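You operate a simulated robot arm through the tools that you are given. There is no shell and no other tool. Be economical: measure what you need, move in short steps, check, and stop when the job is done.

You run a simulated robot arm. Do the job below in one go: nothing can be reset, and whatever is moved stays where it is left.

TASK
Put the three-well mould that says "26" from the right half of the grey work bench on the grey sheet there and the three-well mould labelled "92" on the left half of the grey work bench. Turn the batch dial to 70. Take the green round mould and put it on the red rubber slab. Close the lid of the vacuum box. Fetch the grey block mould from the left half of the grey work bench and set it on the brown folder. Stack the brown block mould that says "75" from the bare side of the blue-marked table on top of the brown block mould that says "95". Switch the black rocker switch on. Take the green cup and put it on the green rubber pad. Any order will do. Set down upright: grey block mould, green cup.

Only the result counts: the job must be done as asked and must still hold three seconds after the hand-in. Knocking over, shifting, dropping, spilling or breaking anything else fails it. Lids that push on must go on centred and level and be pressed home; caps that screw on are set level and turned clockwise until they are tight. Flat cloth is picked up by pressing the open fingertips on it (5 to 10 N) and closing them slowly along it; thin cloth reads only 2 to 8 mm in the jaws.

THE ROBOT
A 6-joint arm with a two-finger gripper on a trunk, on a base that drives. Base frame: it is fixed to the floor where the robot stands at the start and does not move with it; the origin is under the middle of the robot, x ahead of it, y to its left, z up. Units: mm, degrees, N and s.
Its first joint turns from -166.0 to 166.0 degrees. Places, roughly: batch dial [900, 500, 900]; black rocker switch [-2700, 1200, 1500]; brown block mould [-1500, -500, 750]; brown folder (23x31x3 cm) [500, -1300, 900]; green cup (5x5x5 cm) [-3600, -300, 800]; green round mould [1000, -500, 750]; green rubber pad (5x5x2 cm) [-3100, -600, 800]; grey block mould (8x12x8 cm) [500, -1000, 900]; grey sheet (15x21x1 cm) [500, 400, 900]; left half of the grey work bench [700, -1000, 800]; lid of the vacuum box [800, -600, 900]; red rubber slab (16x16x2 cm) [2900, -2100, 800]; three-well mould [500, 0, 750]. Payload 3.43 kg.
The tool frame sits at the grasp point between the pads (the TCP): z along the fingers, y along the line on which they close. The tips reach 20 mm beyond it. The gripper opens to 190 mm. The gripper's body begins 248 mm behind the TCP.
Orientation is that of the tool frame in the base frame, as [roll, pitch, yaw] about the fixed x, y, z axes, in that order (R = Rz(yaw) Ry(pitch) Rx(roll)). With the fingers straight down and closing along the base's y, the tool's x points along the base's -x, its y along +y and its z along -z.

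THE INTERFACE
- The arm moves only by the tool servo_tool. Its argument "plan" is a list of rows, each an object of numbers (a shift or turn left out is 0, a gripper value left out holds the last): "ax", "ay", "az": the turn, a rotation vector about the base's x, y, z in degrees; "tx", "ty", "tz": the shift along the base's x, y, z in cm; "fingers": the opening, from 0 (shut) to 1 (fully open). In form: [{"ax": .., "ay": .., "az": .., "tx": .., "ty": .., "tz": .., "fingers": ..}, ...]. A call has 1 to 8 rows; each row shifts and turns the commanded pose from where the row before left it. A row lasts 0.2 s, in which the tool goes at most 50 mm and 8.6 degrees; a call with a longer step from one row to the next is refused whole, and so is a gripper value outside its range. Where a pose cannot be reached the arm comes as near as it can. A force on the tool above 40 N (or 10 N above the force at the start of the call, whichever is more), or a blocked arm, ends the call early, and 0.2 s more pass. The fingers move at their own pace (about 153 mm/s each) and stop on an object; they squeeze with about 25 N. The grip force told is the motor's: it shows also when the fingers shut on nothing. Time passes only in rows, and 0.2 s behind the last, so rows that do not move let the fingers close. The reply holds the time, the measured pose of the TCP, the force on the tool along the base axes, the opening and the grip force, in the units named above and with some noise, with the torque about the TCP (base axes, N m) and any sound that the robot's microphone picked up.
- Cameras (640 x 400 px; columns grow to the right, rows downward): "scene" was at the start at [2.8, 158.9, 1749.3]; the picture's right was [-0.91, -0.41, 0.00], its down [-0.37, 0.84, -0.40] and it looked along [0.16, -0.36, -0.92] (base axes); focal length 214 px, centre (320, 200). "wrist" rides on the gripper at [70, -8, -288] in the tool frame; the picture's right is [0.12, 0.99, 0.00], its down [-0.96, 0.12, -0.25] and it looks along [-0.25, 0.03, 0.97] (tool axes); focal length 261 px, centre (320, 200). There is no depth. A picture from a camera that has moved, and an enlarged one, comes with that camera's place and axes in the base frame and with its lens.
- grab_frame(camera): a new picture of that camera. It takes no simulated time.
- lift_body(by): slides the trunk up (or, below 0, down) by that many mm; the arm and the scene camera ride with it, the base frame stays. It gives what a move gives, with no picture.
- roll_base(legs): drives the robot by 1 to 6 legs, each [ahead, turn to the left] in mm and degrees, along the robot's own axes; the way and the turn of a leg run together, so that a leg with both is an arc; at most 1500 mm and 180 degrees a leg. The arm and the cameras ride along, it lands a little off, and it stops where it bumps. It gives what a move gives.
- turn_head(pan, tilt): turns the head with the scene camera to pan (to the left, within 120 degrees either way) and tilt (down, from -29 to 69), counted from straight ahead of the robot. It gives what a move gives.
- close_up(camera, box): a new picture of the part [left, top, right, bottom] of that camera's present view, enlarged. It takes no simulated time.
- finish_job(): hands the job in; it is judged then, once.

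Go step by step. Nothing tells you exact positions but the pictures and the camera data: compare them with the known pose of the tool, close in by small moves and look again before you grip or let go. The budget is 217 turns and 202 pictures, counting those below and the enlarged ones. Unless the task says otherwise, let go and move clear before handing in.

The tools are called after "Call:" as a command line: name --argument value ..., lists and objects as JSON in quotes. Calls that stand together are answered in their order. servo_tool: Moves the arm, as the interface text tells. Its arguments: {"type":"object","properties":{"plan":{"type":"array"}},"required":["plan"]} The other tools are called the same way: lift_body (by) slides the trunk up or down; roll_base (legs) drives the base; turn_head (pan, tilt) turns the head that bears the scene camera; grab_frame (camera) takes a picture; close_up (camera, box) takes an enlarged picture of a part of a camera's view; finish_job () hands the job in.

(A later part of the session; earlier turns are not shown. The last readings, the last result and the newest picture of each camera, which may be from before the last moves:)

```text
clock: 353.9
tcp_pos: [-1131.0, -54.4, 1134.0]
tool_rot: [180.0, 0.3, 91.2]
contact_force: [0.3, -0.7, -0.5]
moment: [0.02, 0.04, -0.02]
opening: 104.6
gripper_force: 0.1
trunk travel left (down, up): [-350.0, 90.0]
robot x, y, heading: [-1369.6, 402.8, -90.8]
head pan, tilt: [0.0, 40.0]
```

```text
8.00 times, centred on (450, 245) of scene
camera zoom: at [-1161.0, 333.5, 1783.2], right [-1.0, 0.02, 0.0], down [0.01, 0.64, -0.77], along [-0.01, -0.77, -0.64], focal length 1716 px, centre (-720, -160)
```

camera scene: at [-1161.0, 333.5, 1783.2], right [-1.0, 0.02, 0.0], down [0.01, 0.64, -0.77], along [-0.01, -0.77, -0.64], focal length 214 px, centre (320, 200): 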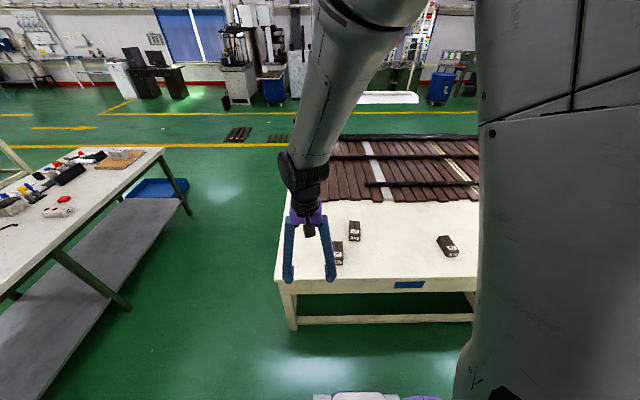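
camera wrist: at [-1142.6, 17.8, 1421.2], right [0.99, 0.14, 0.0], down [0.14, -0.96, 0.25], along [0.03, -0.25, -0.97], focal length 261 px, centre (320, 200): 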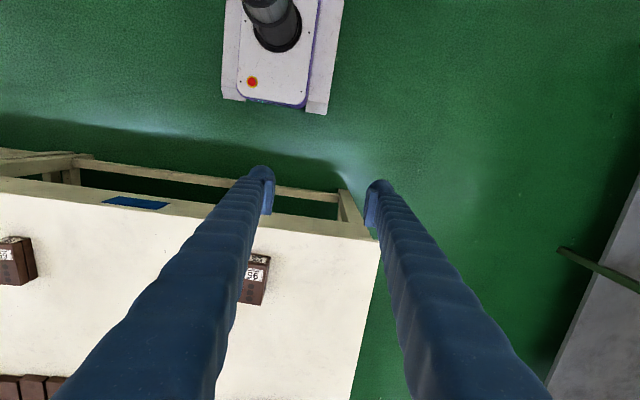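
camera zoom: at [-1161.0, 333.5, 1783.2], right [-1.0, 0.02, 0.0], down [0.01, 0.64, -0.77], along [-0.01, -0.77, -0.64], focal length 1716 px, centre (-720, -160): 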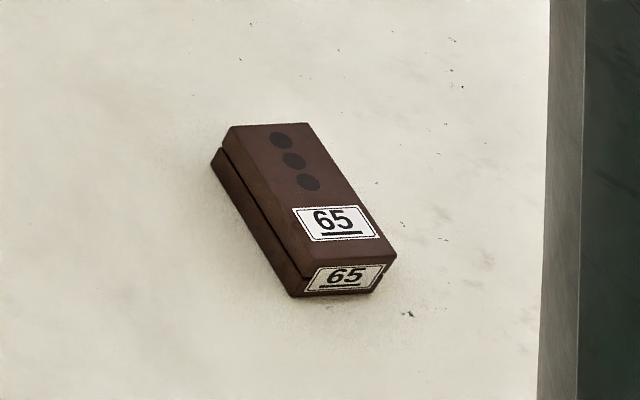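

75 is the far one (~(-1365,-492)), 95 the near one (~(-1257,-347)). Move over 75.

Call:
servo_tool --plan '[{"tx": -2.3, "ty": -4.1, "tz": -0.5}, {"tx": -2.3, "ty": -4.1, "tz": -0.5}, {"tx": -2.3, "ty": -4.1, "tz": -0.5}, {"tx": -2.3, "ty": -4.1, "tz": -0.5}, {"tx": -2.3, "ty": -4.1, "tz": -1}, {"tx": -2.3, "ty": -4.1, "tz": -1}, {"tx": -2.3, "ty": -4.1, "tz": -1}, {"tx": -2.3, "ty": -4.1, "tz": -1}]'

Call:
servo_tool --plan '[{"tx": -2.3, "ty": -4.1, "tz": -1}, {"tx": -2.3, "ty": -4.1, "tz": -1}]'

Call:
grab_frame --camera "wrist"

```text
clock: 355.7
tcp_pos: [-1315.5, -384.5, 1072.1]
tool_rot: [179.9, 0.3, 91.2]
contact_force: [-0.1, -0.6, -0.9]
moment: [0.08, -0.11, 0.01]
opening: 104.5
gripper_force: 0.0
trunk travel left (down, up): [-350.0, 90.0]
robot x, y, heading: [-1368.8, 402.4, -90.9]
head pan, tilt: [0.0, 40.0]
```

```text
clock: 356.3
tcp_pos: [-1362.9, -464.8, 1053.6]
tool_rot: [180.0, 0.2, 91.2]
contact_force: [-0.8, -0.7, 0.5]
moment: [0.04, -0.13, 0.0]
opening: 104.4
gripper_force: 0.2
trunk travel left (down, up): [-350.0, 90.0]
robot x, y, heading: [-1367.5, 400.3, -91.1]
head pan, tilt: [0.0, 40.0]
```

```text
116 pictures are left
camera wrist: at [-1374.1, -391.6, 1340.2], right [0.99, 0.14, 0.0], down [0.14, -0.96, 0.25], along [0.04, -0.25, -0.97], focal length 261 px, centre (320, 200)
```

wrist: 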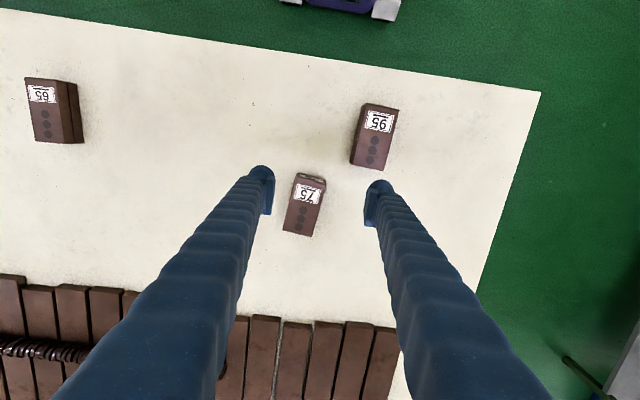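

Both moulds are rotated ≈−5.5°. Align and descend over 75.

Call:
servo_tool --plan '[{"tx": -0.8, "ty": -2.5, "tz": -3, "az": -3}, {"tx": -0.9, "ty": -3, "tz": -3, "az": -3}, {"tz": -4}, {"tz": -2}, {}]'

Call:
close_up --camera "wrist" --box '[220, 130, 420, 255]'

Call:
close_up --camera "scene" --box '[310, 200, 390, 280]'

```text
clock: 357.5
tcp_pos: [-1378.5, -519.4, 933.3]
tool_rot: [180.0, 0.2, 85.2]
contact_force: [0.0, 0.1, -0.6]
moment: [-0.01, 0.04, 0.02]
opening: 104.4
gripper_force: 0.1
trunk travel left (down, up): [-350.0, 90.0]
robot x, y, heading: [-1369.0, 404.8, -91.0]
head pan, tilt: [0.0, 40.0]
```

```text
3.20 times, centred on (320, 192) of wrist
camera zoom: at [-1382.6, -446.0, 1220.9], right [1.0, 0.04, 0.0], down [0.03, -0.97, 0.25], along [0.01, -0.25, -0.97], focal length 834 px, centre (320, 224)
```

zoom: 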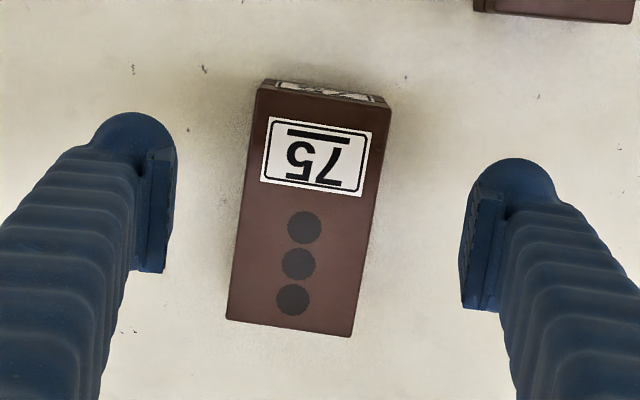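

```text
5.00 times, centred on (350, 240) of scene
camera zoom: at [-1161.2, 332.8, 1783.3], right [-1.0, 0.02, 0.0], down [0.01, 0.64, -0.77], along [-0.01, -0.77, -0.64], focal length 1072 px, centre (170, 0)
```

zoom: 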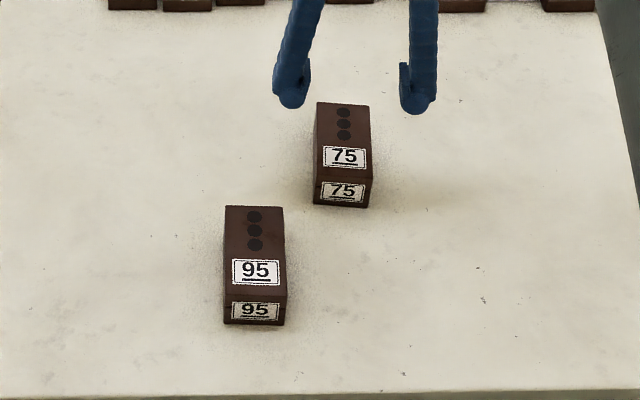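

Call:
servo_tool --plan '[{"tx": -0.6, "ty": -0.7, "tz": -2, "az": -1.7}, {"tz": -2}, {}]'

Call:
close_up --camera "scene" --box '[330, 200, 390, 250]'

Call:
close_up --camera "wrist" --box '[220, 130, 420, 255]'

```text
clock: 358.3
tcp_pos: [-1385.2, -526.1, 893.0]
tool_rot: [180.0, 0.2, 83.4]
contact_force: [-0.1, -1.0, -1.4]
moment: [0.01, 0.04, 0.02]
opening: 104.5
gripper_force: 0.1
trunk travel left (down, up): [-350.0, 90.0]
robot x, y, heading: [-1368.5, 402.8, -91.1]
head pan, tilt: [0.0, 40.0]
```

```text
8.00 times, centred on (360, 225) of scene
camera zoom: at [-1160.9, 332.7, 1783.2], right [-1.0, 0.02, 0.0], down [0.01, 0.64, -0.77], along [-0.01, -0.77, -0.64], focal length 1716 px, centre (0, 0)
```

zoom: 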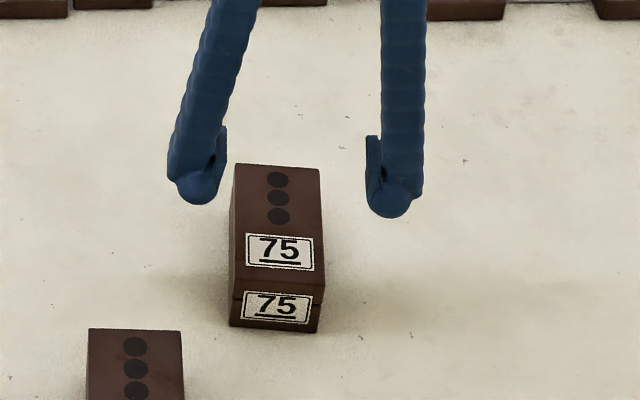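

```text
3.20 times, centred on (320, 192) of wrist
camera zoom: at [-1385.8, -452.9, 1180.9], right [1.0, 0.01, 0.0], down [0.01, -0.97, 0.25], along [0.0, -0.25, -0.97], focal length 834 px, centre (320, 224)
```

zoom: 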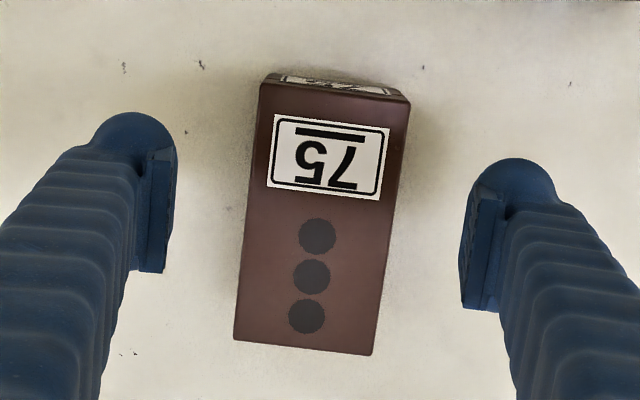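

Call:
servo_tool --plan '[{"tz": -1}, {"tz": -0.7}, {}]'

Call:
servo_tool --plan '[{"tz": -0.4}, {"tz": -0.4}, {}]'

Call:
close_up --camera "scene" --box '[330, 200, 390, 250]'

```text
clock: 359.1
tcp_pos: [-1384.1, -526.8, 876.5]
tool_rot: [179.9, 0.3, 83.5]
contact_force: [1.2, 0.5, -0.2]
moment: [0.0, 0.0, 0.0]
opening: 104.4
gripper_force: 0.1
trunk travel left (down, up): [-350.0, 90.0]
robot x, y, heading: [-1373.2, 404.0, -90.9]
head pan, tilt: [0.0, 40.0]
```

```text
clock: 359.9
tcp_pos: [-1385.6, -526.7, 868.3]
tool_rot: [-180.0, 0.2, 83.5]
contact_force: [0.8, 0.3, -0.4]
moment: [-0.05, -0.01, 0.0]
opening: 104.3
gripper_force: 0.1
trunk travel left (down, up): [-350.0, 90.0]
robot x, y, heading: [-1368.2, 405.5, -91.0]
head pan, tilt: [0.0, 40.0]
```

```text
8.00 times, centred on (360, 225) of scene
camera zoom: at [-1161.1, 332.7, 1783.2], right [-1.0, 0.02, 0.0], down [0.01, 0.64, -0.77], along [-0.01, -0.77, -0.64], focal length 1716 px, centre (0, 0)
```

zoom: 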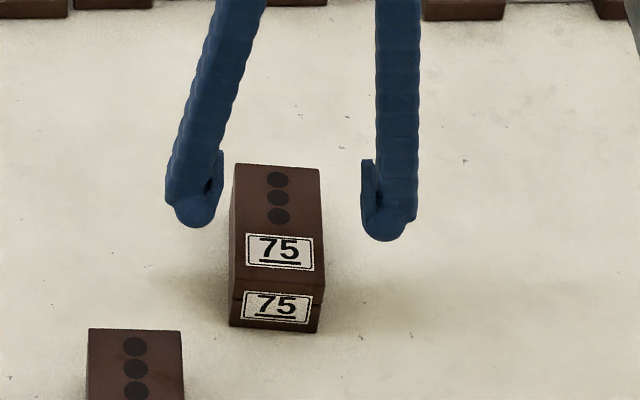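

Call:
servo_tool --plan '[{"tz": -0.5}, {"tz": -0.5}, {"tz": -0.3}, {}]'

Call:
close_up --camera "wrist" --box '[220, 130, 420, 255]'

Call:
close_up --camera "scene" --box '[330, 200, 390, 250]'

```text
clock: 360.9
tcp_pos: [-1385.8, -526.7, 855.3]
tool_rot: [180.0, 0.2, 83.5]
contact_force: [-0.1, -0.1, -0.2]
moment: [0.0, 0.01, 0.0]
opening: 104.6
gripper_force: 0.1
trunk travel left (down, up): [-350.0, 90.0]
robot x, y, heading: [-1369.6, 402.1, -90.9]
head pan, tilt: [0.0, 40.0]
```

```text
3.20 times, centred on (320, 192) of wrist
camera zoom: at [-1385.8, -453.5, 1143.3], right [1.0, 0.01, 0.0], down [0.01, -0.97, 0.25], along [0.0, -0.25, -0.97], focal length 834 px, centre (320, 224)
```

zoom: 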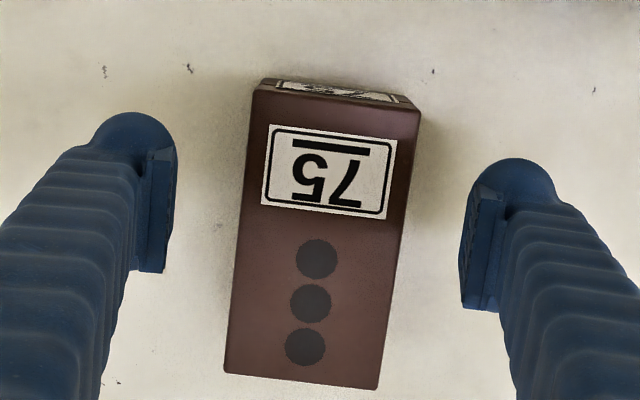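

```text
8.00 times, centred on (360, 225) of scene
camera zoom: at [-1161.1, 332.7, 1783.2], right [-1.0, 0.02, 0.0], down [0.01, 0.64, -0.77], along [-0.01, -0.77, -0.64], focal length 1716 px, centre (0, 0)
```

zoom: 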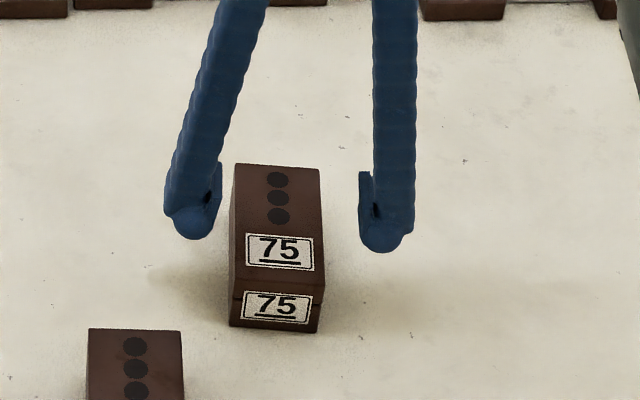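

Top now estimated at z≈847 (table ≈807). Shift 8 mm in −y and go down to grip height.

Call:
servo_tool --plan '[{"ty": -0.8, "tz": -0.5}, {"tz": -0.8}, {"tz": -0.6}, {"tz": -0.4}, {}]'

Call:
close_up --camera "scene" --box '[330, 200, 390, 250]'

Call:
close_up --camera "wrist" --box '[220, 130, 420, 255]'

```text
clock: 362.1
tcp_pos: [-1385.9, -534.6, 832.1]
tool_rot: [-180.0, 0.1, 83.4]
contact_force: [-0.6, 0.5, 0.2]
moment: [-0.01, 0.03, -0.01]
opening: 104.5
gripper_force: 0.1
trunk travel left (down, up): [-350.0, 90.0]
robot x, y, heading: [-1364.8, 404.1, -91.1]
head pan, tilt: [0.0, 40.0]
```

```text
8.00 times, centred on (360, 225) of scene
camera zoom: at [-1161.1, 332.6, 1783.2], right [-1.0, 0.02, 0.0], down [0.01, 0.64, -0.77], along [-0.01, -0.77, -0.64], focal length 1716 px, centre (0, 0)
```

zoom: 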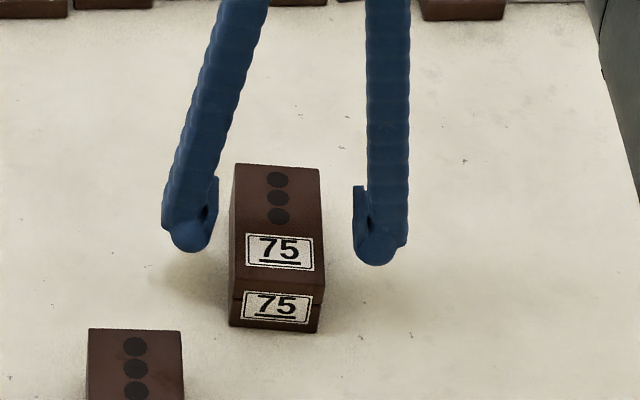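

```text
3.20 times, centred on (320, 192) of wrist
camera zoom: at [-1386.2, -461.8, 1119.8], right [1.0, 0.01, 0.0], down [0.01, -0.97, 0.25], along [0.0, -0.25, -0.97], focal length 834 px, centre (320, 224)
```

zoom: 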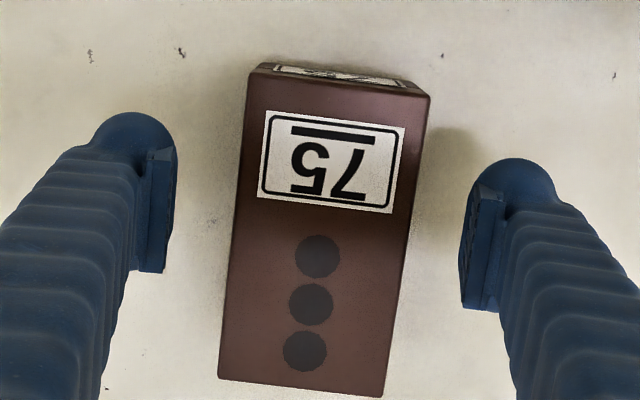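

Close and lift slowly.

Call:
servo_tool --plan '[{"fingers": 0}, {}, {}, {}]'

Call:
servo_tool --plan '[{"tz": 0.3}, {"tz": 0.5}, {"tz": 0.7}, {"tz": 1}, {}]'

Call:
close_up --camera "scene" --box '[320, 200, 390, 270]'

```text
clock: 362.7
tcp_pos: [-1385.4, -538.1, 840.6]
tool_rot: [-180.0, 0.6, 83.5]
contact_force: [1.3, 5.5, 15.5]
moment: [0.27, -0.03, 0.07]
opening: 6.3
gripper_force: 25.2
trunk travel left (down, up): [-350.0, 90.0]
robot x, y, heading: [-1367.4, 403.6, -91.1]
head pan, tilt: [0.0, 40.0]
stopped in row 3: the force on the tool passed its limit at 112 N (the readings are from after the stop); the commanded pose is now the measured one
```

```text
clock: 363.9
tcp_pos: [-1385.0, -537.8, 862.0]
tool_rot: [180.0, 0.4, 83.5]
contact_force: [0.3, -0.9, -1.4]
moment: [0.02, 0.0, -0.01]
opening: 0.0
gripper_force: 24.5
trunk travel left (down, up): [-350.0, 90.0]
robot x, y, heading: [-1368.5, 403.0, -90.9]
head pan, tilt: [0.0, 40.0]
```

```text
5.71 times, centred on (355, 235) of scene
camera zoom: at [-1161.1, 332.2, 1783.2], right [-1.0, 0.02, 0.0], down [0.01, 0.64, -0.77], along [-0.01, -0.77, -0.64], focal length 1226 px, centre (120, 0)
```

zoom: 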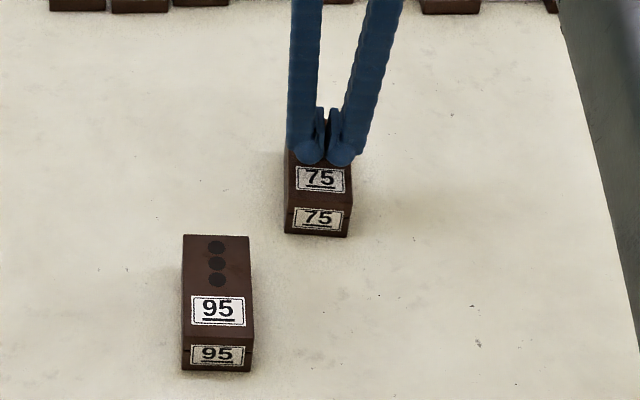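

The fingers passed over the top: top is near z≈818, so the table is lower than I thought. Rise, open and re-measure.

Call:
servo_tool --plan '[{"tz": 3}, {"tz": 3, "fingers": 0.6}, {}, {}]'

Call:
close_up --camera "wrist" --box '[220, 130, 420, 255]'

```text
clock: 364.9
tcp_pos: [-1385.5, -537.6, 923.6]
tool_rot: [-179.9, 0.5, 83.5]
contact_force: [-0.3, -0.5, 0.0]
moment: [-0.02, -0.01, -0.03]
opening: 114.1
gripper_force: 0.1
trunk travel left (down, up): [-350.0, 90.0]
robot x, y, heading: [-1370.1, 402.8, -91.1]
head pan, tilt: [0.0, 40.0]
```

```text
3.20 times, centred on (320, 192) of wrist
camera zoom: at [-1386.8, -463.4, 1209.9], right [1.0, 0.01, 0.0], down [0.01, -0.97, 0.26], along [0.0, -0.26, -0.97], focal length 834 px, centre (320, 224)
```

zoom: 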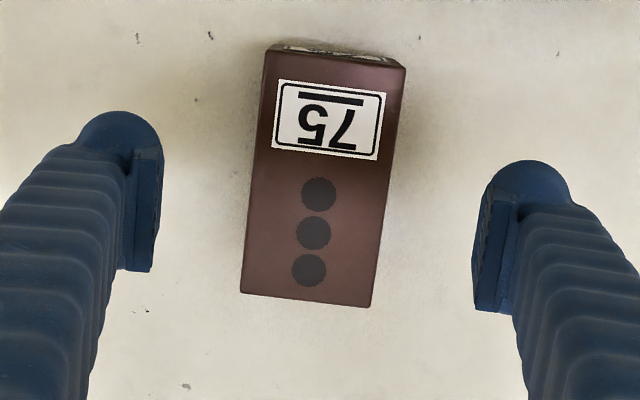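

Call:
servo_tool --plan '[{"ty": -0.7, "tz": -3, "ax": 0.5}, {"tz": -4}, {"tz": -3}, {"tz": -1.5}, {}]'

Call:
servo_tool --plan '[{"tz": -0.4}, {"tz": -0.4}, {}]'

Call:
close_up --camera "wrist" --box '[220, 130, 420, 255]'

Call:
close_up --camera "scene" --box '[330, 200, 390, 250]'

```text
clock: 366.1
tcp_pos: [-1386.4, -545.0, 809.5]
tool_rot: [-179.9, 0.0, 83.4]
contact_force: [0.0, 0.1, 0.1]
moment: [0.01, 0.02, 0.0]
opening: 114.0
gripper_force: 0.0
trunk travel left (down, up): [-350.0, 90.0]
robot x, y, heading: [-1370.9, 407.7, -90.9]
head pan, tilt: [0.0, 40.0]
```

```text
clock: 366.9
tcp_pos: [-1386.2, -544.4, 799.9]
tool_rot: [-179.8, -0.1, 83.5]
contact_force: [0.2, 0.5, 0.1]
moment: [0.0, -0.02, -0.03]
opening: 114.0
gripper_force: 0.1
trunk travel left (down, up): [-350.0, 90.0]
robot x, y, heading: [-1364.2, 402.2, -90.6]
head pan, tilt: [0.0, 40.0]
```

```text
3.20 times, centred on (320, 192) of wrist
camera zoom: at [-1386.7, -472.6, 1087.0], right [1.0, 0.01, 0.0], down [0.01, -0.97, 0.25], along [0.0, -0.25, -0.97], focal length 834 px, centre (320, 224)
```

zoom: 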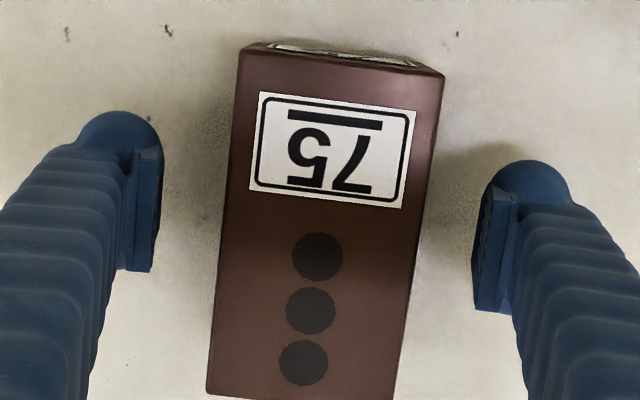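

```text
8.00 times, centred on (360, 225) of scene
camera zoom: at [-1161.1, 332.7, 1783.2], right [-1.0, 0.02, 0.0], down [0.01, 0.64, -0.77], along [-0.01, -0.77, -0.64], focal length 1716 px, centre (0, 0)
```

zoom: 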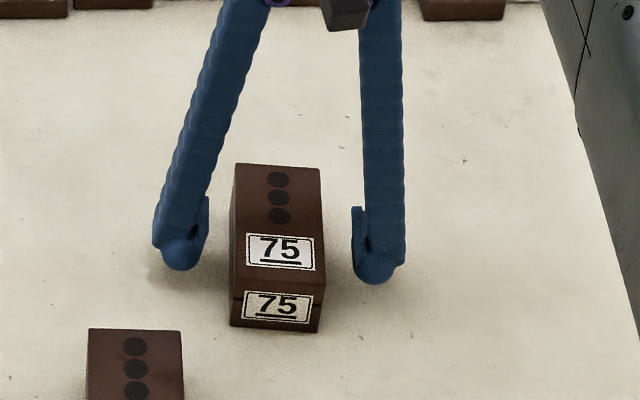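

Call:
servo_tool --plan '[{"tz": -0.4}, {"tz": -0.4}, {}]'

Call:
servo_tool --plan '[{"tz": -0.3}, {"tz": -0.3}, {}]'

Call:
servo_tool --plan '[{"tz": -0.3}, {"tz": -0.3}, {}]'

```text
clock: 367.7
tcp_pos: [-1386.0, -545.6, 792.3]
tool_rot: [-179.8, 0.0, 83.5]
contact_force: [-0.3, -0.6, 0.1]
moment: [-0.02, -0.02, 0.04]
opening: 113.9
gripper_force: 0.1
trunk travel left (down, up): [-350.0, 90.0]
robot x, y, heading: [-1367.4, 403.0, -91.1]
head pan, tilt: [0.0, 40.0]
```

```text
clock: 368.5
tcp_pos: [-1385.1, -545.3, 786.4]
tool_rot: [-180.0, 0.1, 83.5]
contact_force: [0.0, -0.5, -1.3]
moment: [0.0, -0.02, 0.05]
opening: 113.9
gripper_force: 0.0
trunk travel left (down, up): [-350.0, 90.0]
robot x, y, heading: [-1372.6, 406.9, -91.0]
head pan, tilt: [0.0, 40.0]
```

```text
clock: 369.3
tcp_pos: [-1385.1, -545.7, 782.2]
tool_rot: [-179.8, 0.1, 83.5]
contact_force: [-0.3, 2.7, 12.5]
moment: [0.03, -0.58, 0.13]
opening: 114.0
gripper_force: 0.1
trunk travel left (down, up): [-350.0, 90.0]
robot x, y, heading: [-1365.4, 405.8, -91.1]
head pan, tilt: [0.0, 40.0]
```

Table touched: its top is z≈763. Raise 4 mm, grip, and lift.

Call:
servo_tool --plan '[{"tz": 0.4}, {"fingers": 0}, {}, {}, {}]'

Call:
servo_tool --plan '[{"tz": 0.3}, {"tz": 0.5}, {"tz": 0.7}, {"tz": 1}, {}]'

Call:
close_up --camera "scene" --box '[320, 200, 390, 270]'

```text
clock: 370.5
tcp_pos: [-1385.5, -545.3, 783.6]
tool_rot: [-179.9, 0.0, 83.4]
contact_force: [5.1, 2.8, 4.7]
moment: [0.1, -0.1, -0.03]
opening: 66.8
gripper_force: 24.9
trunk travel left (down, up): [-350.0, 90.0]
robot x, y, heading: [-1368.7, 403.3, -91.1]
head pan, tilt: [0.0, 40.0]
```

```text
clock: 371.7
tcp_pos: [-1384.8, -545.8, 808.2]
tool_rot: [-179.9, 0.0, 83.5]
contact_force: [-1.0, 0.1, -7.8]
moment: [0.01, -0.02, 0.0]
opening: 66.9
gripper_force: 25.5
trunk travel left (down, up): [-350.0, 90.0]
robot x, y, heading: [-1367.6, 403.9, -90.8]
head pan, tilt: [0.0, 40.0]
```

```text
5.71 times, centred on (355, 235) of scene
camera zoom: at [-1161.1, 331.5, 1783.1], right [-1.0, 0.02, 0.0], down [0.01, 0.64, -0.76], along [-0.01, -0.76, -0.64], focal length 1226 px, centre (120, 0)
```

zoom: 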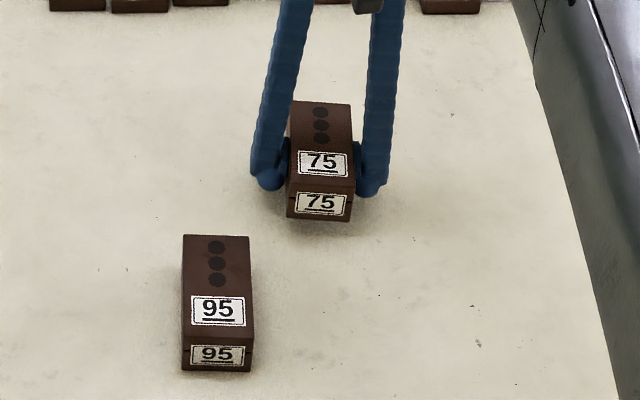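

Held. Lift 80 mm and take a measuring look at 95.

Call:
servo_tool --plan '[{"tz": 1.5}, {"tz": 2}, {"tz": 2}, {"tz": 2}, {"tz": 1}, {"tx": 1, "ty": 0.5}, {"tx": 2, "ty": 0.5}, {}]'

Call:
grab_frame --camera "wrist"

Call:
close_up --camera "wrist" --box '[320, 40, 480, 200]'

```text
clock: 373.5
tcp_pos: [-1355.6, -536.6, 894.4]
tool_rot: [-179.9, -0.1, 83.5]
contact_force: [0.1, 0.7, -7.6]
moment: [0.05, 0.05, 0.0]
opening: 66.9
gripper_force: 24.7
trunk travel left (down, up): [-350.0, 90.0]
robot x, y, heading: [-1369.6, 401.2, -91.2]
head pan, tilt: [0.0, 40.0]
```

```text
101 pictures are left
camera wrist: at [-1356.6, -463.5, 1180.7], right [1.0, 0.01, 0.0], down [0.01, -0.97, 0.25], along [0.0, -0.25, -0.97], focal length 261 px, centre (320, 200)
```

wrist: 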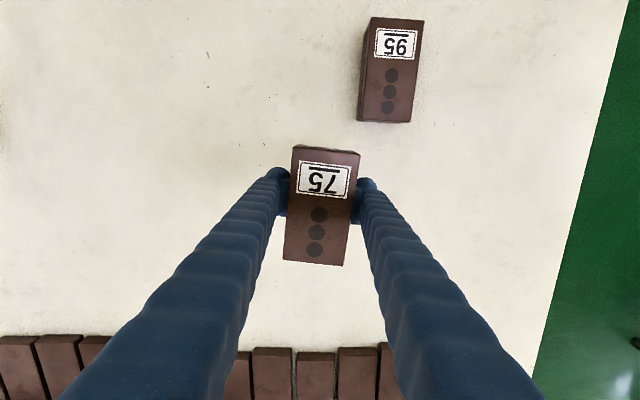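

```text
2.50 times, centred on (400, 120) of wrist
camera zoom: at [-1356.6, -463.5, 1180.7], right [1.0, 0.01, 0.0], down [0.01, -0.97, 0.25], along [0.0, -0.25, -0.97], focal length 652 px, centre (120, 400)
```

zoom: 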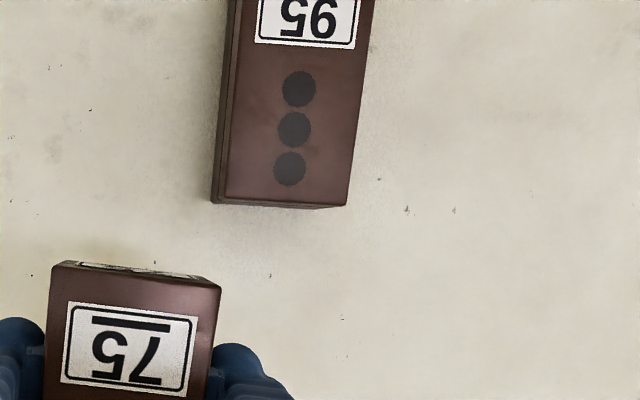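

95 centre ≈(-1267,-389), axis 87.4°. Carry 75 over it, rotating +4°.

Call:
servo_tool --plan '[{"tx": 0.7, "ty": 1.2, "az": 1}, {"tx": 1.3, "ty": 2.2, "az": 1}, {"tx": 1.6, "ty": 2.7, "az": 1}, {"tx": 1.7, "ty": 2.8, "az": 1}, {"tx": 1.7, "ty": 2.8}, {"tx": 1.2, "ty": 2.1}, {"tx": 0.76, "ty": 1.4}, {}]'

Call:
grab_frame --camera "wrist"

Call:
close_up --camera "scene" --box '[310, 210, 370, 270]'

```text
clock: 375.3
tcp_pos: [-1267.2, -385.1, 893.4]
tool_rot: [-179.8, 0.0, 87.5]
contact_force: [-0.2, -0.7, -6.7]
moment: [0.04, -0.02, 0.01]
opening: 66.9
gripper_force: 25.2
trunk travel left (down, up): [-350.0, 90.0]
robot x, y, heading: [-1369.6, 403.9, -90.8]
head pan, tilt: [0.0, 40.0]
```

```text
99 pictures are left
camera wrist: at [-1271.4, -312.2, 1181.0], right [1.0, 0.08, 0.0], down [0.07, -0.97, 0.25], along [0.02, -0.25, -0.97], focal length 261 px, centre (320, 200)
```

wrist: 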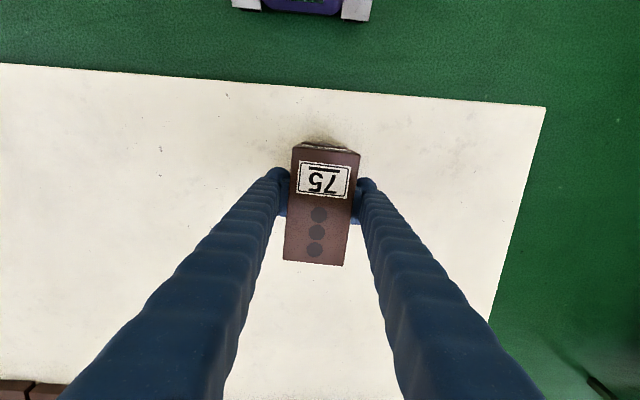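

```text
6.67 times, centred on (340, 240) of scene
camera zoom: at [-1161.0, 332.0, 1783.1], right [-1.0, 0.02, 0.0], down [0.01, 0.64, -0.77], along [-0.01, -0.76, -0.64], focal length 1430 px, centre (187, -67)
```

zoom: 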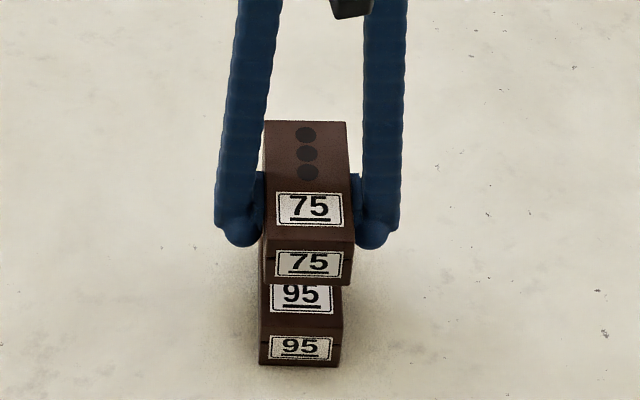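

Alignment good; shift +2.5 mm in x and lower.

Call:
servo_tool --plan '[{"tx": 0.25, "ty": 0.1, "tz": -1}, {"tz": -1.5}, {"tz": -1.2}, {"tz": -0.7}, {}]'

Call:
close_up --camera "scene" --box '[310, 210, 370, 270]'

```text
clock: 376.5
tcp_pos: [-1263.2, -383.0, 849.2]
tool_rot: [-179.9, 0.0, 87.5]
contact_force: [-0.2, 0.3, -7.5]
moment: [0.04, -0.02, 0.02]
opening: 67.2
gripper_force: 24.9
trunk travel left (down, up): [-350.0, 90.0]
robot x, y, heading: [-1368.1, 401.7, -90.6]
head pan, tilt: [0.0, 40.0]
```

```text
6.67 times, centred on (340, 240) of scene
camera zoom: at [-1161.0, 332.2, 1783.2], right [-1.0, 0.02, 0.0], down [0.01, 0.64, -0.77], along [-0.01, -0.77, -0.64], focal length 1430 px, centre (187, -67)
```

zoom: 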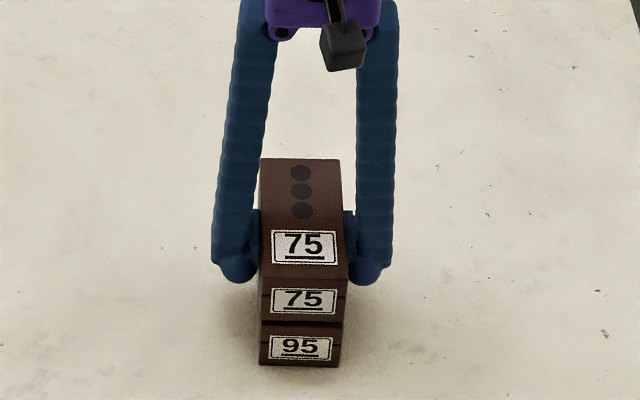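

Call:
servo_tool --plan '[{"tz": -0.4}, {"tz": -0.3}, {}]'

Call:
servo_tool --plan '[{"tz": -0.3}, {"tz": -0.2}, {}]'

Call:
close_up --camera "scene" --box '[310, 210, 370, 270]'

```text
clock: 377.3
tcp_pos: [-1263.1, -382.7, 843.1]
tool_rot: [180.0, 0.1, 87.5]
contact_force: [0.4, 0.5, -7.5]
moment: [0.07, 0.0, -0.01]
opening: 67.1
gripper_force: 24.7
trunk travel left (down, up): [-350.0, 90.0]
robot x, y, heading: [-1367.7, 405.9, -91.0]
head pan, tilt: [0.0, 40.0]
```

```text
clock: 378.1
tcp_pos: [-1261.7, -382.3, 840.6]
tool_rot: [-180.0, 0.2, 87.4]
contact_force: [1.4, 2.4, 25.6]
moment: [0.1, 0.0, 0.01]
opening: 67.0
gripper_force: 25.1
trunk travel left (down, up): [-350.0, 90.0]
robot x, y, heading: [-1367.9, 401.0, -91.1]
head pan, tilt: [0.0, 40.0]
```

```text
6.67 times, centred on (340, 240) of scene
camera zoom: at [-1161.2, 335.5, 1783.6], right [-1.0, 0.02, 0.0], down [0.01, 0.64, -0.77], along [-0.01, -0.77, -0.64], focal length 1430 px, centre (187, -67)
```

zoom: 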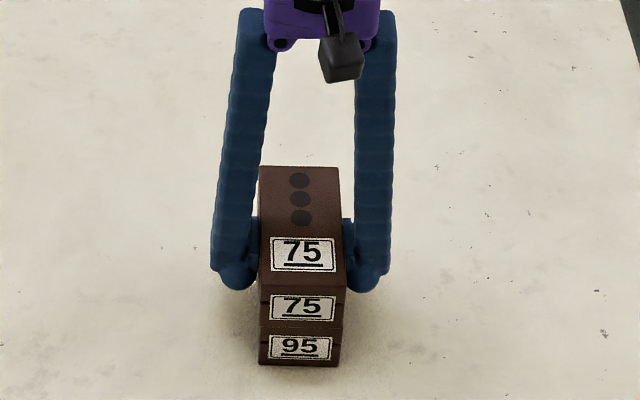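

Contact with 33 N change; aligned. Release slightly raised and rise.

Call:
servo_tool --plan '[{"tz": 0.1}, {"fingers": 0.5}, {}, {"tz": 2}, {"tz": 4}, {"tz": 4}, {"tz": 4}, {"tz": 4}]'

Call:
close_up --camera "scene" --box '[310, 210, 370, 270]'

Call:
close_up --camera "wrist" --box '[240, 110, 400, 210]'

```text
clock: 379.9
tcp_pos: [-1261.6, -381.1, 1020.7]
tool_rot: [-179.9, 0.0, 87.5]
contact_force: [0.1, -0.5, 1.2]
moment: [-0.05, -0.01, 0.01]
opening: 95.0
gripper_force: 0.0
trunk travel left (down, up): [-350.0, 90.0]
robot x, y, heading: [-1368.9, 402.8, -90.8]
head pan, tilt: [0.0, 40.0]
```

```text
6.67 times, centred on (340, 240) of scene
camera zoom: at [-1161.2, 334.4, 1783.3], right [-1.0, 0.02, 0.0], down [0.01, 0.64, -0.77], along [-0.01, -0.77, -0.64], focal length 1430 px, centre (187, -67)
```

zoom: 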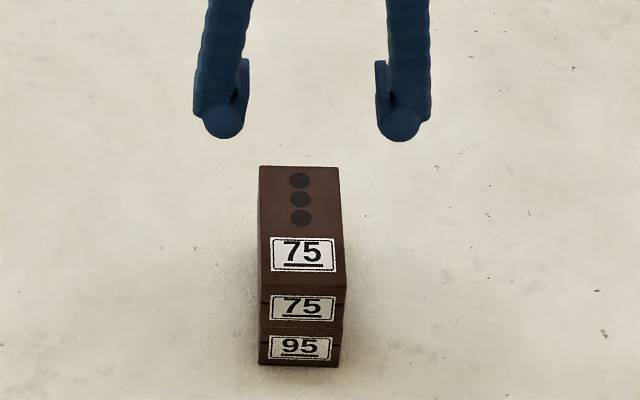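

```text
4.00 times, centred on (320, 160) of wrist
camera zoom: at [-1268.3, -308.7, 1307.9], right [1.0, 0.08, 0.0], down [0.07, -0.97, 0.25], along [0.02, -0.25, -0.97], focal length 1043 px, centre (320, 360)
```

zoom: 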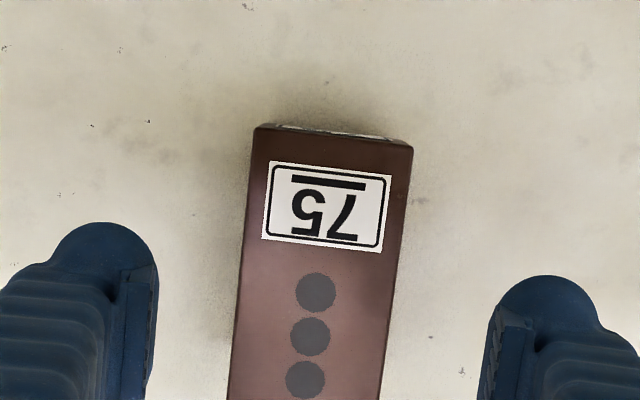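

Stack is good. Retract, then look west for the cup, pad and switch.

Call:
servo_tool --plan '[{"tx": -0.5, "ty": 4, "tz": 1.5}, {"tx": -0.5, "ty": 4, "tz": 1.5}, {"tx": -0.5, "ty": 4, "tz": 1.5}, {"tx": -0.5, "ty": 4, "tz": 1.5}, {"tx": -0.5, "ty": 4, "tz": 1.5}, {"tx": -0.5, "ty": 4, "tz": 1.5}, {"tx": -0.5, "ty": 4, "tz": 1.5}, {"tx": -0.5, "ty": 3}]'

Call:
turn_head --pan -85 --tilt 20

Call:
grab_frame --camera "scene"

```text
clock: 381.7
tcp_pos: [-1304.4, -70.8, 1125.8]
tool_rot: [-179.9, 0.0, 87.5]
contact_force: [-0.1, -0.3, -0.1]
moment: [-0.02, -0.04, 0.01]
opening: 95.1
gripper_force: 0.2
trunk travel left (down, up): [-350.0, 90.0]
robot x, y, heading: [-1370.6, 398.4, -90.9]
head pan, tilt: [0.0, 40.0]
```

```text
clock: 383.3
tcp_pos: [-1304.7, -71.8, 1124.5]
tool_rot: [-179.8, 0.0, 87.5]
contact_force: [0.2, -0.8, -0.8]
moment: [-0.02, 0.01, 0.0]
opening: 94.9
gripper_force: 0.0
trunk travel left (down, up): [-350.0, 90.0]
robot x, y, heading: [-1369.2, 403.4, -90.7]
head pan, tilt: [-85.0, 20.0]
```

```text
93 pictures are left
camera scene: at [-1252.5, 412.2, 1814.7], right [-0.07, 1.0, 0.0], down [0.34, 0.02, -0.94], along [-0.94, -0.07, -0.34], focal length 214 px, centre (320, 200)
```

scene: 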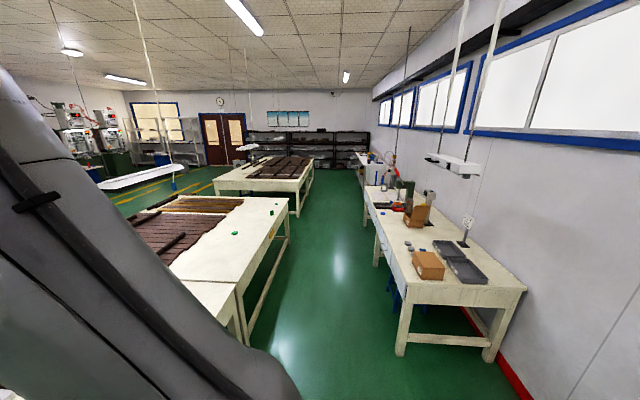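

Call:
close_up --camera "scene" --box '[190, 180, 330, 270]'

Call:
close_up --camera "scene" --box '[380, 100, 540, 200]'

Call:
close_up --camera "scene" --box '[340, 170, 500, 270]'

```text
4.44 times, centred on (260, 225) of scene
camera zoom: at [-1252.5, 412.2, 1814.7], right [-0.07, 1.0, 0.0], down [0.34, 0.02, -0.94], along [-0.94, -0.07, -0.34], focal length 953 px, centre (587, 89)
```

zoom: 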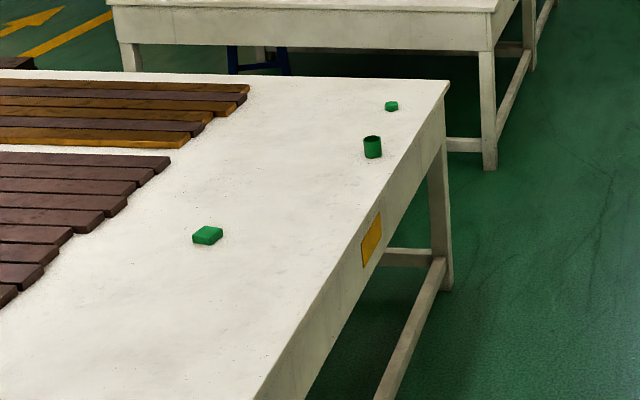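

```text
4.00 times, centred on (460, 150) of scene
camera zoom: at [-1252.5, 412.2, 1814.7], right [-0.07, 1.0, 0.0], down [0.34, 0.02, -0.94], along [-0.94, -0.07, -0.34], focal length 858 px, centre (-240, 400)
```

zoom: 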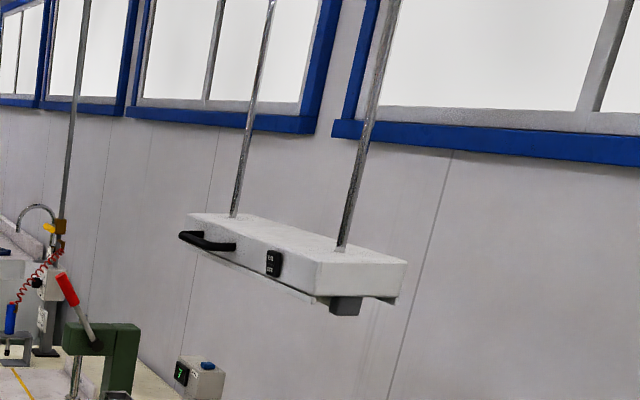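

```text
4.00 times, centred on (420, 220) of scene
camera zoom: at [-1252.5, 412.2, 1814.7], right [-0.07, 1.0, 0.0], down [0.34, 0.02, -0.94], along [-0.94, -0.07, -0.34], focal length 858 px, centre (-80, 120)
```

zoom: 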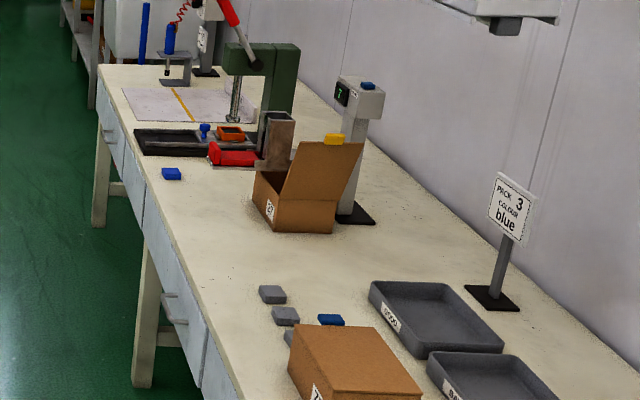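

Switch is on a hanging lamp body facing the aisle; the green cup is near (-3560,-337), pad near (-3091,-584) on the yellow-marked table. Drive west.

Call:
roll_base --legs '[[0, -45]]'

Call:
roll_base --legs '[[0, -45]]'

Call:
roll_base --legs '[[1400, 0]]'

```text
clock: 386.8
tcp_pos: [-1656.5, 19.1, 1124.2]
tool_rot: [179.9, 0.0, 42.7]
contact_force: [-0.5, -0.3, 0.2]
moment: [0.02, 0.04, -0.06]
opening: 95.0
gripper_force: 0.1
trunk travel left (down, up): [-350.0, 90.0]
robot x, y, heading: [-1339.5, 374.8, -135.3]
head pan, tilt: [-85.0, 20.0]
```

```text
clock: 390.3
tcp_pos: [-1814.6, 349.0, 1125.4]
tool_rot: [-179.9, 0.0, -2.4]
contact_force: [0.2, 0.3, 0.1]
moment: [-0.01, -0.03, 0.01]
opening: 94.9
gripper_force: 0.1
trunk travel left (down, up): [-350.0, 90.0]
robot x, y, heading: [-1338.8, 329.2, 179.6]
head pan, tilt: [-85.0, 20.0]
```

```text
clock: 399.9
tcp_pos: [-3220.1, 370.1, 1127.0]
tool_rot: [-179.9, 0.0, -2.9]
contact_force: [-0.3, -0.1, -0.1]
moment: [-0.02, -0.03, 0.01]
opening: 95.1
gripper_force: 0.1
trunk travel left (down, up): [-350.0, 90.0]
robot x, y, heading: [-2747.5, 343.1, 178.9]
head pan, tilt: [-85.0, 20.0]
```

At x≈−2747 I am opposite the switch; turn right to face it.

Call:
roll_base --legs '[[0, -45]]'

Call:
roll_base --legs '[[0, -45]]'

Call:
turn_head --pan -10 --tilt 15

Call:
grab_frame --camera "scene"

```text
clock: 403.4
tcp_pos: [-3064.7, 697.6, 1127.3]
tool_rot: [-179.9, 0.0, -47.8]
contact_force: [0.1, -0.9, 0.1]
moment: [-0.01, -0.02, 0.01]
opening: 95.2
gripper_force: 0.0
trunk travel left (down, up): [-350.0, 90.0]
robot x, y, heading: [-2776.3, 313.5, 134.3]
head pan, tilt: [-85.0, 20.0]
```

```text
clock: 406.8
tcp_pos: [-2713.9, 788.8, 1126.9]
tool_rot: [-179.9, 0.0, -92.4]
contact_force: [-0.3, 0.1, 0.1]
moment: [-0.01, -0.02, -0.01]
opening: 95.2
gripper_force: 0.0
trunk travel left (down, up): [-350.0, 90.0]
robot x, y, heading: [-2822.1, 317.3, 90.0]
head pan, tilt: [-85.0, 20.0]
```

```text
clock: 408.3
tcp_pos: [-2713.3, 787.1, 1128.1]
tool_rot: [-179.8, -0.1, -92.4]
contact_force: [0.1, 0.4, -0.3]
moment: [-0.02, 0.03, 0.0]
opening: 95.0
gripper_force: 0.1
trunk travel left (down, up): [-350.0, 90.0]
robot x, y, heading: [-2822.3, 313.1, 90.4]
head pan, tilt: [-10.0, 15.0]
```

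```text
89 pictures are left
camera scene: at [-3016.0, 388.1, 1822.8], right [0.99, -0.17, 0.0], down [-0.04, -0.26, -0.97], along [0.17, 0.95, -0.26], focal length 214 px, centre (320, 200)
```

scene: 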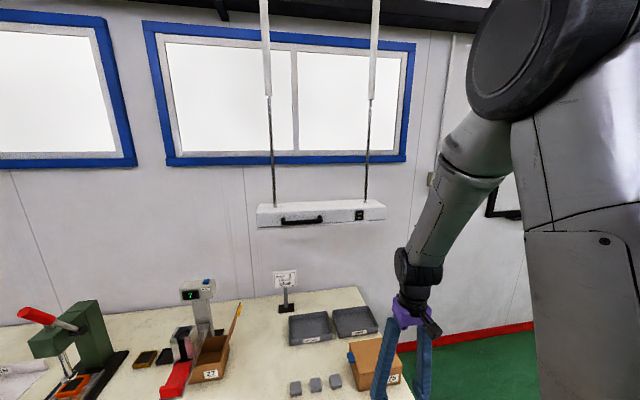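

Call:
close_up --camera "scene" --box '[340, 200, 380, 230]'

Call:
close_up --camera "scene" --box '[240, 180, 400, 260]'

```text
13.33 times, centred on (360, 215) of scene
camera zoom: at [-3016.0, 388.1, 1822.8], right [0.99, -0.17, 0.0], down [-0.04, -0.26, -0.97], along [0.17, 0.95, -0.26], focal length 2860 px, centre (-213, 0)
```

zoom: 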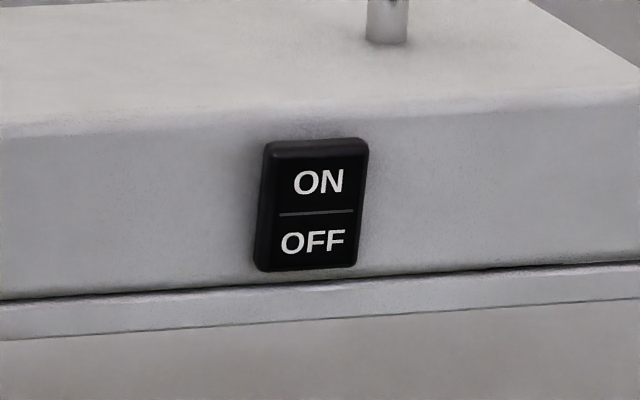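

```text
4.00 times, centred on (320, 220) of scene
camera zoom: at [-3016.0, 388.1, 1822.8], right [0.99, -0.17, 0.0], down [-0.04, -0.26, -0.97], along [0.17, 0.95, -0.26], focal length 858 px, centre (320, 120)
```

zoom: 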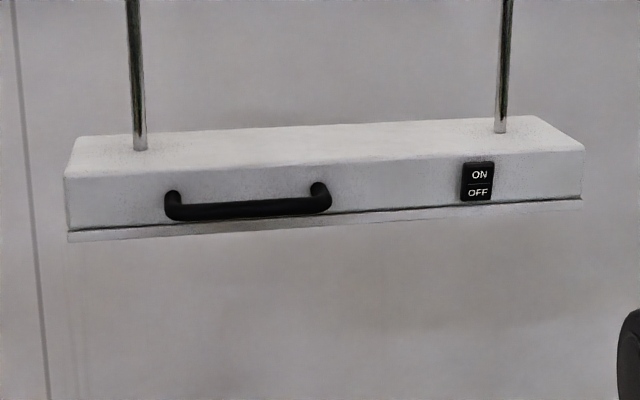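

ON is the upper half, around (-2722,1157,1550). I raise the trunk, roll the gripper 90° (so one finger can press), then pitch it forward while raising.

Call:
lift_body --by 90

Call:
servo_tool --plan '[{"ty": 0.6, "tz": 0.5, "az": -8.2}, {"ty": 0.6, "tz": 0.5, "az": -8.2}, {"ty": 0.6, "tz": 0.5, "az": -8.2}, {"ty": 0.6, "tz": 0.5, "az": -8.2}, {"ty": 0.6, "tz": 0.5, "az": -8.2}, {"ty": 0.6, "tz": 0.5, "az": -8.2}, {"ty": 0.6, "tz": 0.5, "az": -8.2}, {"ty": 0.6, "tz": 0.5, "az": -8.2}]'

Call:
servo_tool --plan '[{"ty": 0.6, "az": -8.2}, {"ty": 0.6, "az": -8.2}, {"ty": 0.6, "az": -5.6}]'

```text
clock: 409.5
tcp_pos: [-2713.3, 789.0, 1217.5]
tool_rot: [-179.8, -0.1, -92.4]
contact_force: [0.8, 1.1, 0.3]
moment: [-0.03, -0.03, 0.05]
opening: 94.9
gripper_force: 0.1
trunk travel left (down, up): [-440.0, 0.0]
robot x, y, heading: [-2822.1, 312.1, 90.5]
head pan, tilt: [-10.0, 15.0]
```

```text
clock: 411.3
tcp_pos: [-2714.6, 836.7, 1257.0]
tool_rot: [-179.8, 0.1, -158.0]
contact_force: [0.7, 0.2, 0.3]
moment: [0.01, 0.01, 0.0]
opening: 95.0
gripper_force: 0.1
trunk travel left (down, up): [-440.0, 0.0]
robot x, y, heading: [-2820.8, 315.2, 90.3]
head pan, tilt: [-10.0, 15.0]
```

```text
clock: 412.1
tcp_pos: [-2714.1, 855.6, 1256.5]
tool_rot: [-179.8, 0.0, -180.0]
contact_force: [-0.1, -0.4, -0.1]
moment: [-0.02, 0.0, -0.02]
opening: 95.1
gripper_force: 0.0
trunk travel left (down, up): [-440.0, 0.0]
robot x, y, heading: [-2821.4, 312.2, 90.2]
head pan, tilt: [-10.0, 15.0]
```

Call:
servo_tool --plan '[{"ax": 8.2, "ty": 1.9, "tz": 3.2}, {"ax": 8.2, "ty": 1.9, "tz": 3.2}, {"ax": 8.2, "ty": 1.9, "tz": 3.2}, {"ax": 8.2, "ty": 1.9, "tz": 3.2}, {"ax": 8.2, "ty": 1.9, "tz": 3.2}, {"ax": 8.2, "ty": 1.9, "tz": 3.2}, {"ax": 8.2, "ty": 1.9, "tz": 3.2}, {"ax": 8.2, "ty": 1.9, "tz": 3.2}]'

Call:
grab_frame --camera "scene"

```text
clock: 414.1
tcp_pos: [-2763.4, 1003.1, 1503.1]
tool_rot: [118.2, 5.3, -168.5]
contact_force: [-0.9, -1.0, -0.4]
moment: [0.01, -0.02, -0.04]
opening: 94.9
gripper_force: 0.1
out of reach, approached as far as the arm can: row 8
trunk travel left (down, up): [-440.0, 0.0]
robot x, y, heading: [-2824.4, 314.4, 90.3]
head pan, tilt: [-10.0, 15.0]
stopped in row 8: the arm was blocked; the commanded pose is now the measured one
```

```text
86 pictures are left
camera scene: at [-3016.8, 386.1, 1912.9], right [0.99, -0.17, 0.0], down [-0.04, -0.25, -0.97], along [0.17, 0.95, -0.26], focal length 214 px, centre (320, 200)
```

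scene: 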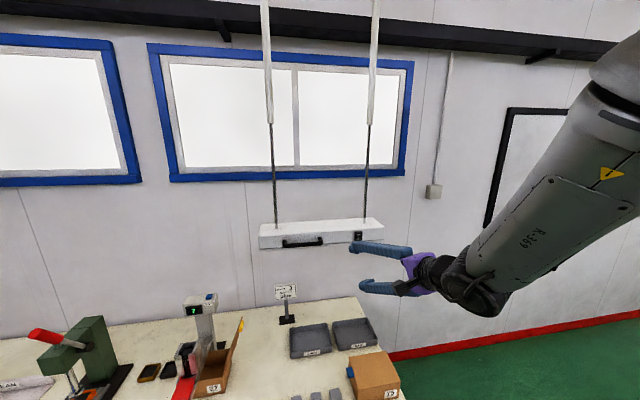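

The arm can't go fully horizontal, but tilted 28° down the upper finger leads. I'll use that: shift sideways first and look.

Call:
servo_tool --plan '[{"tx": 1.8}, {"tx": 1.8}, {"tx": 1.8}, {}]'

Call:
close_up --camera "scene" --box '[320, 200, 440, 300]'

```text
clock: 415.1
tcp_pos: [-2709.2, 1003.6, 1504.3]
tool_rot: [118.2, 5.4, -168.5]
contact_force: [-0.7, 0.3, 0.2]
moment: [-0.01, -0.01, -0.02]
opening: 94.8
gripper_force: 0.0
trunk travel left (down, up): [-440.0, 0.0]
robot x, y, heading: [-2816.8, 316.5, 90.5]
head pan, tilt: [-10.0, 15.0]
```

```text
4.00 times, centred on (380, 250) of scene
camera zoom: at [-3016.5, 387.3, 1912.8], right [0.99, -0.17, 0.0], down [-0.04, -0.26, -0.97], along [0.17, 0.95, -0.26], focal length 858 px, centre (80, 0)
```

zoom: 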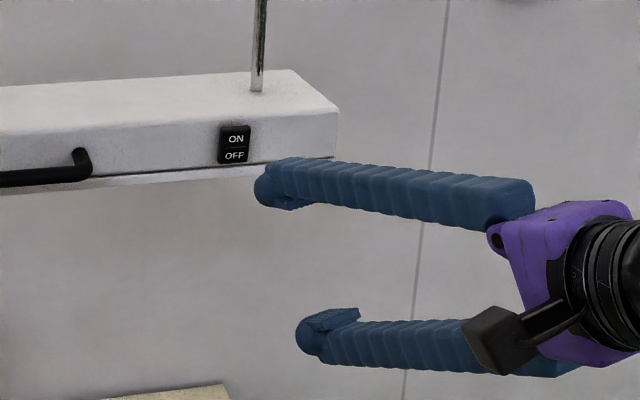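

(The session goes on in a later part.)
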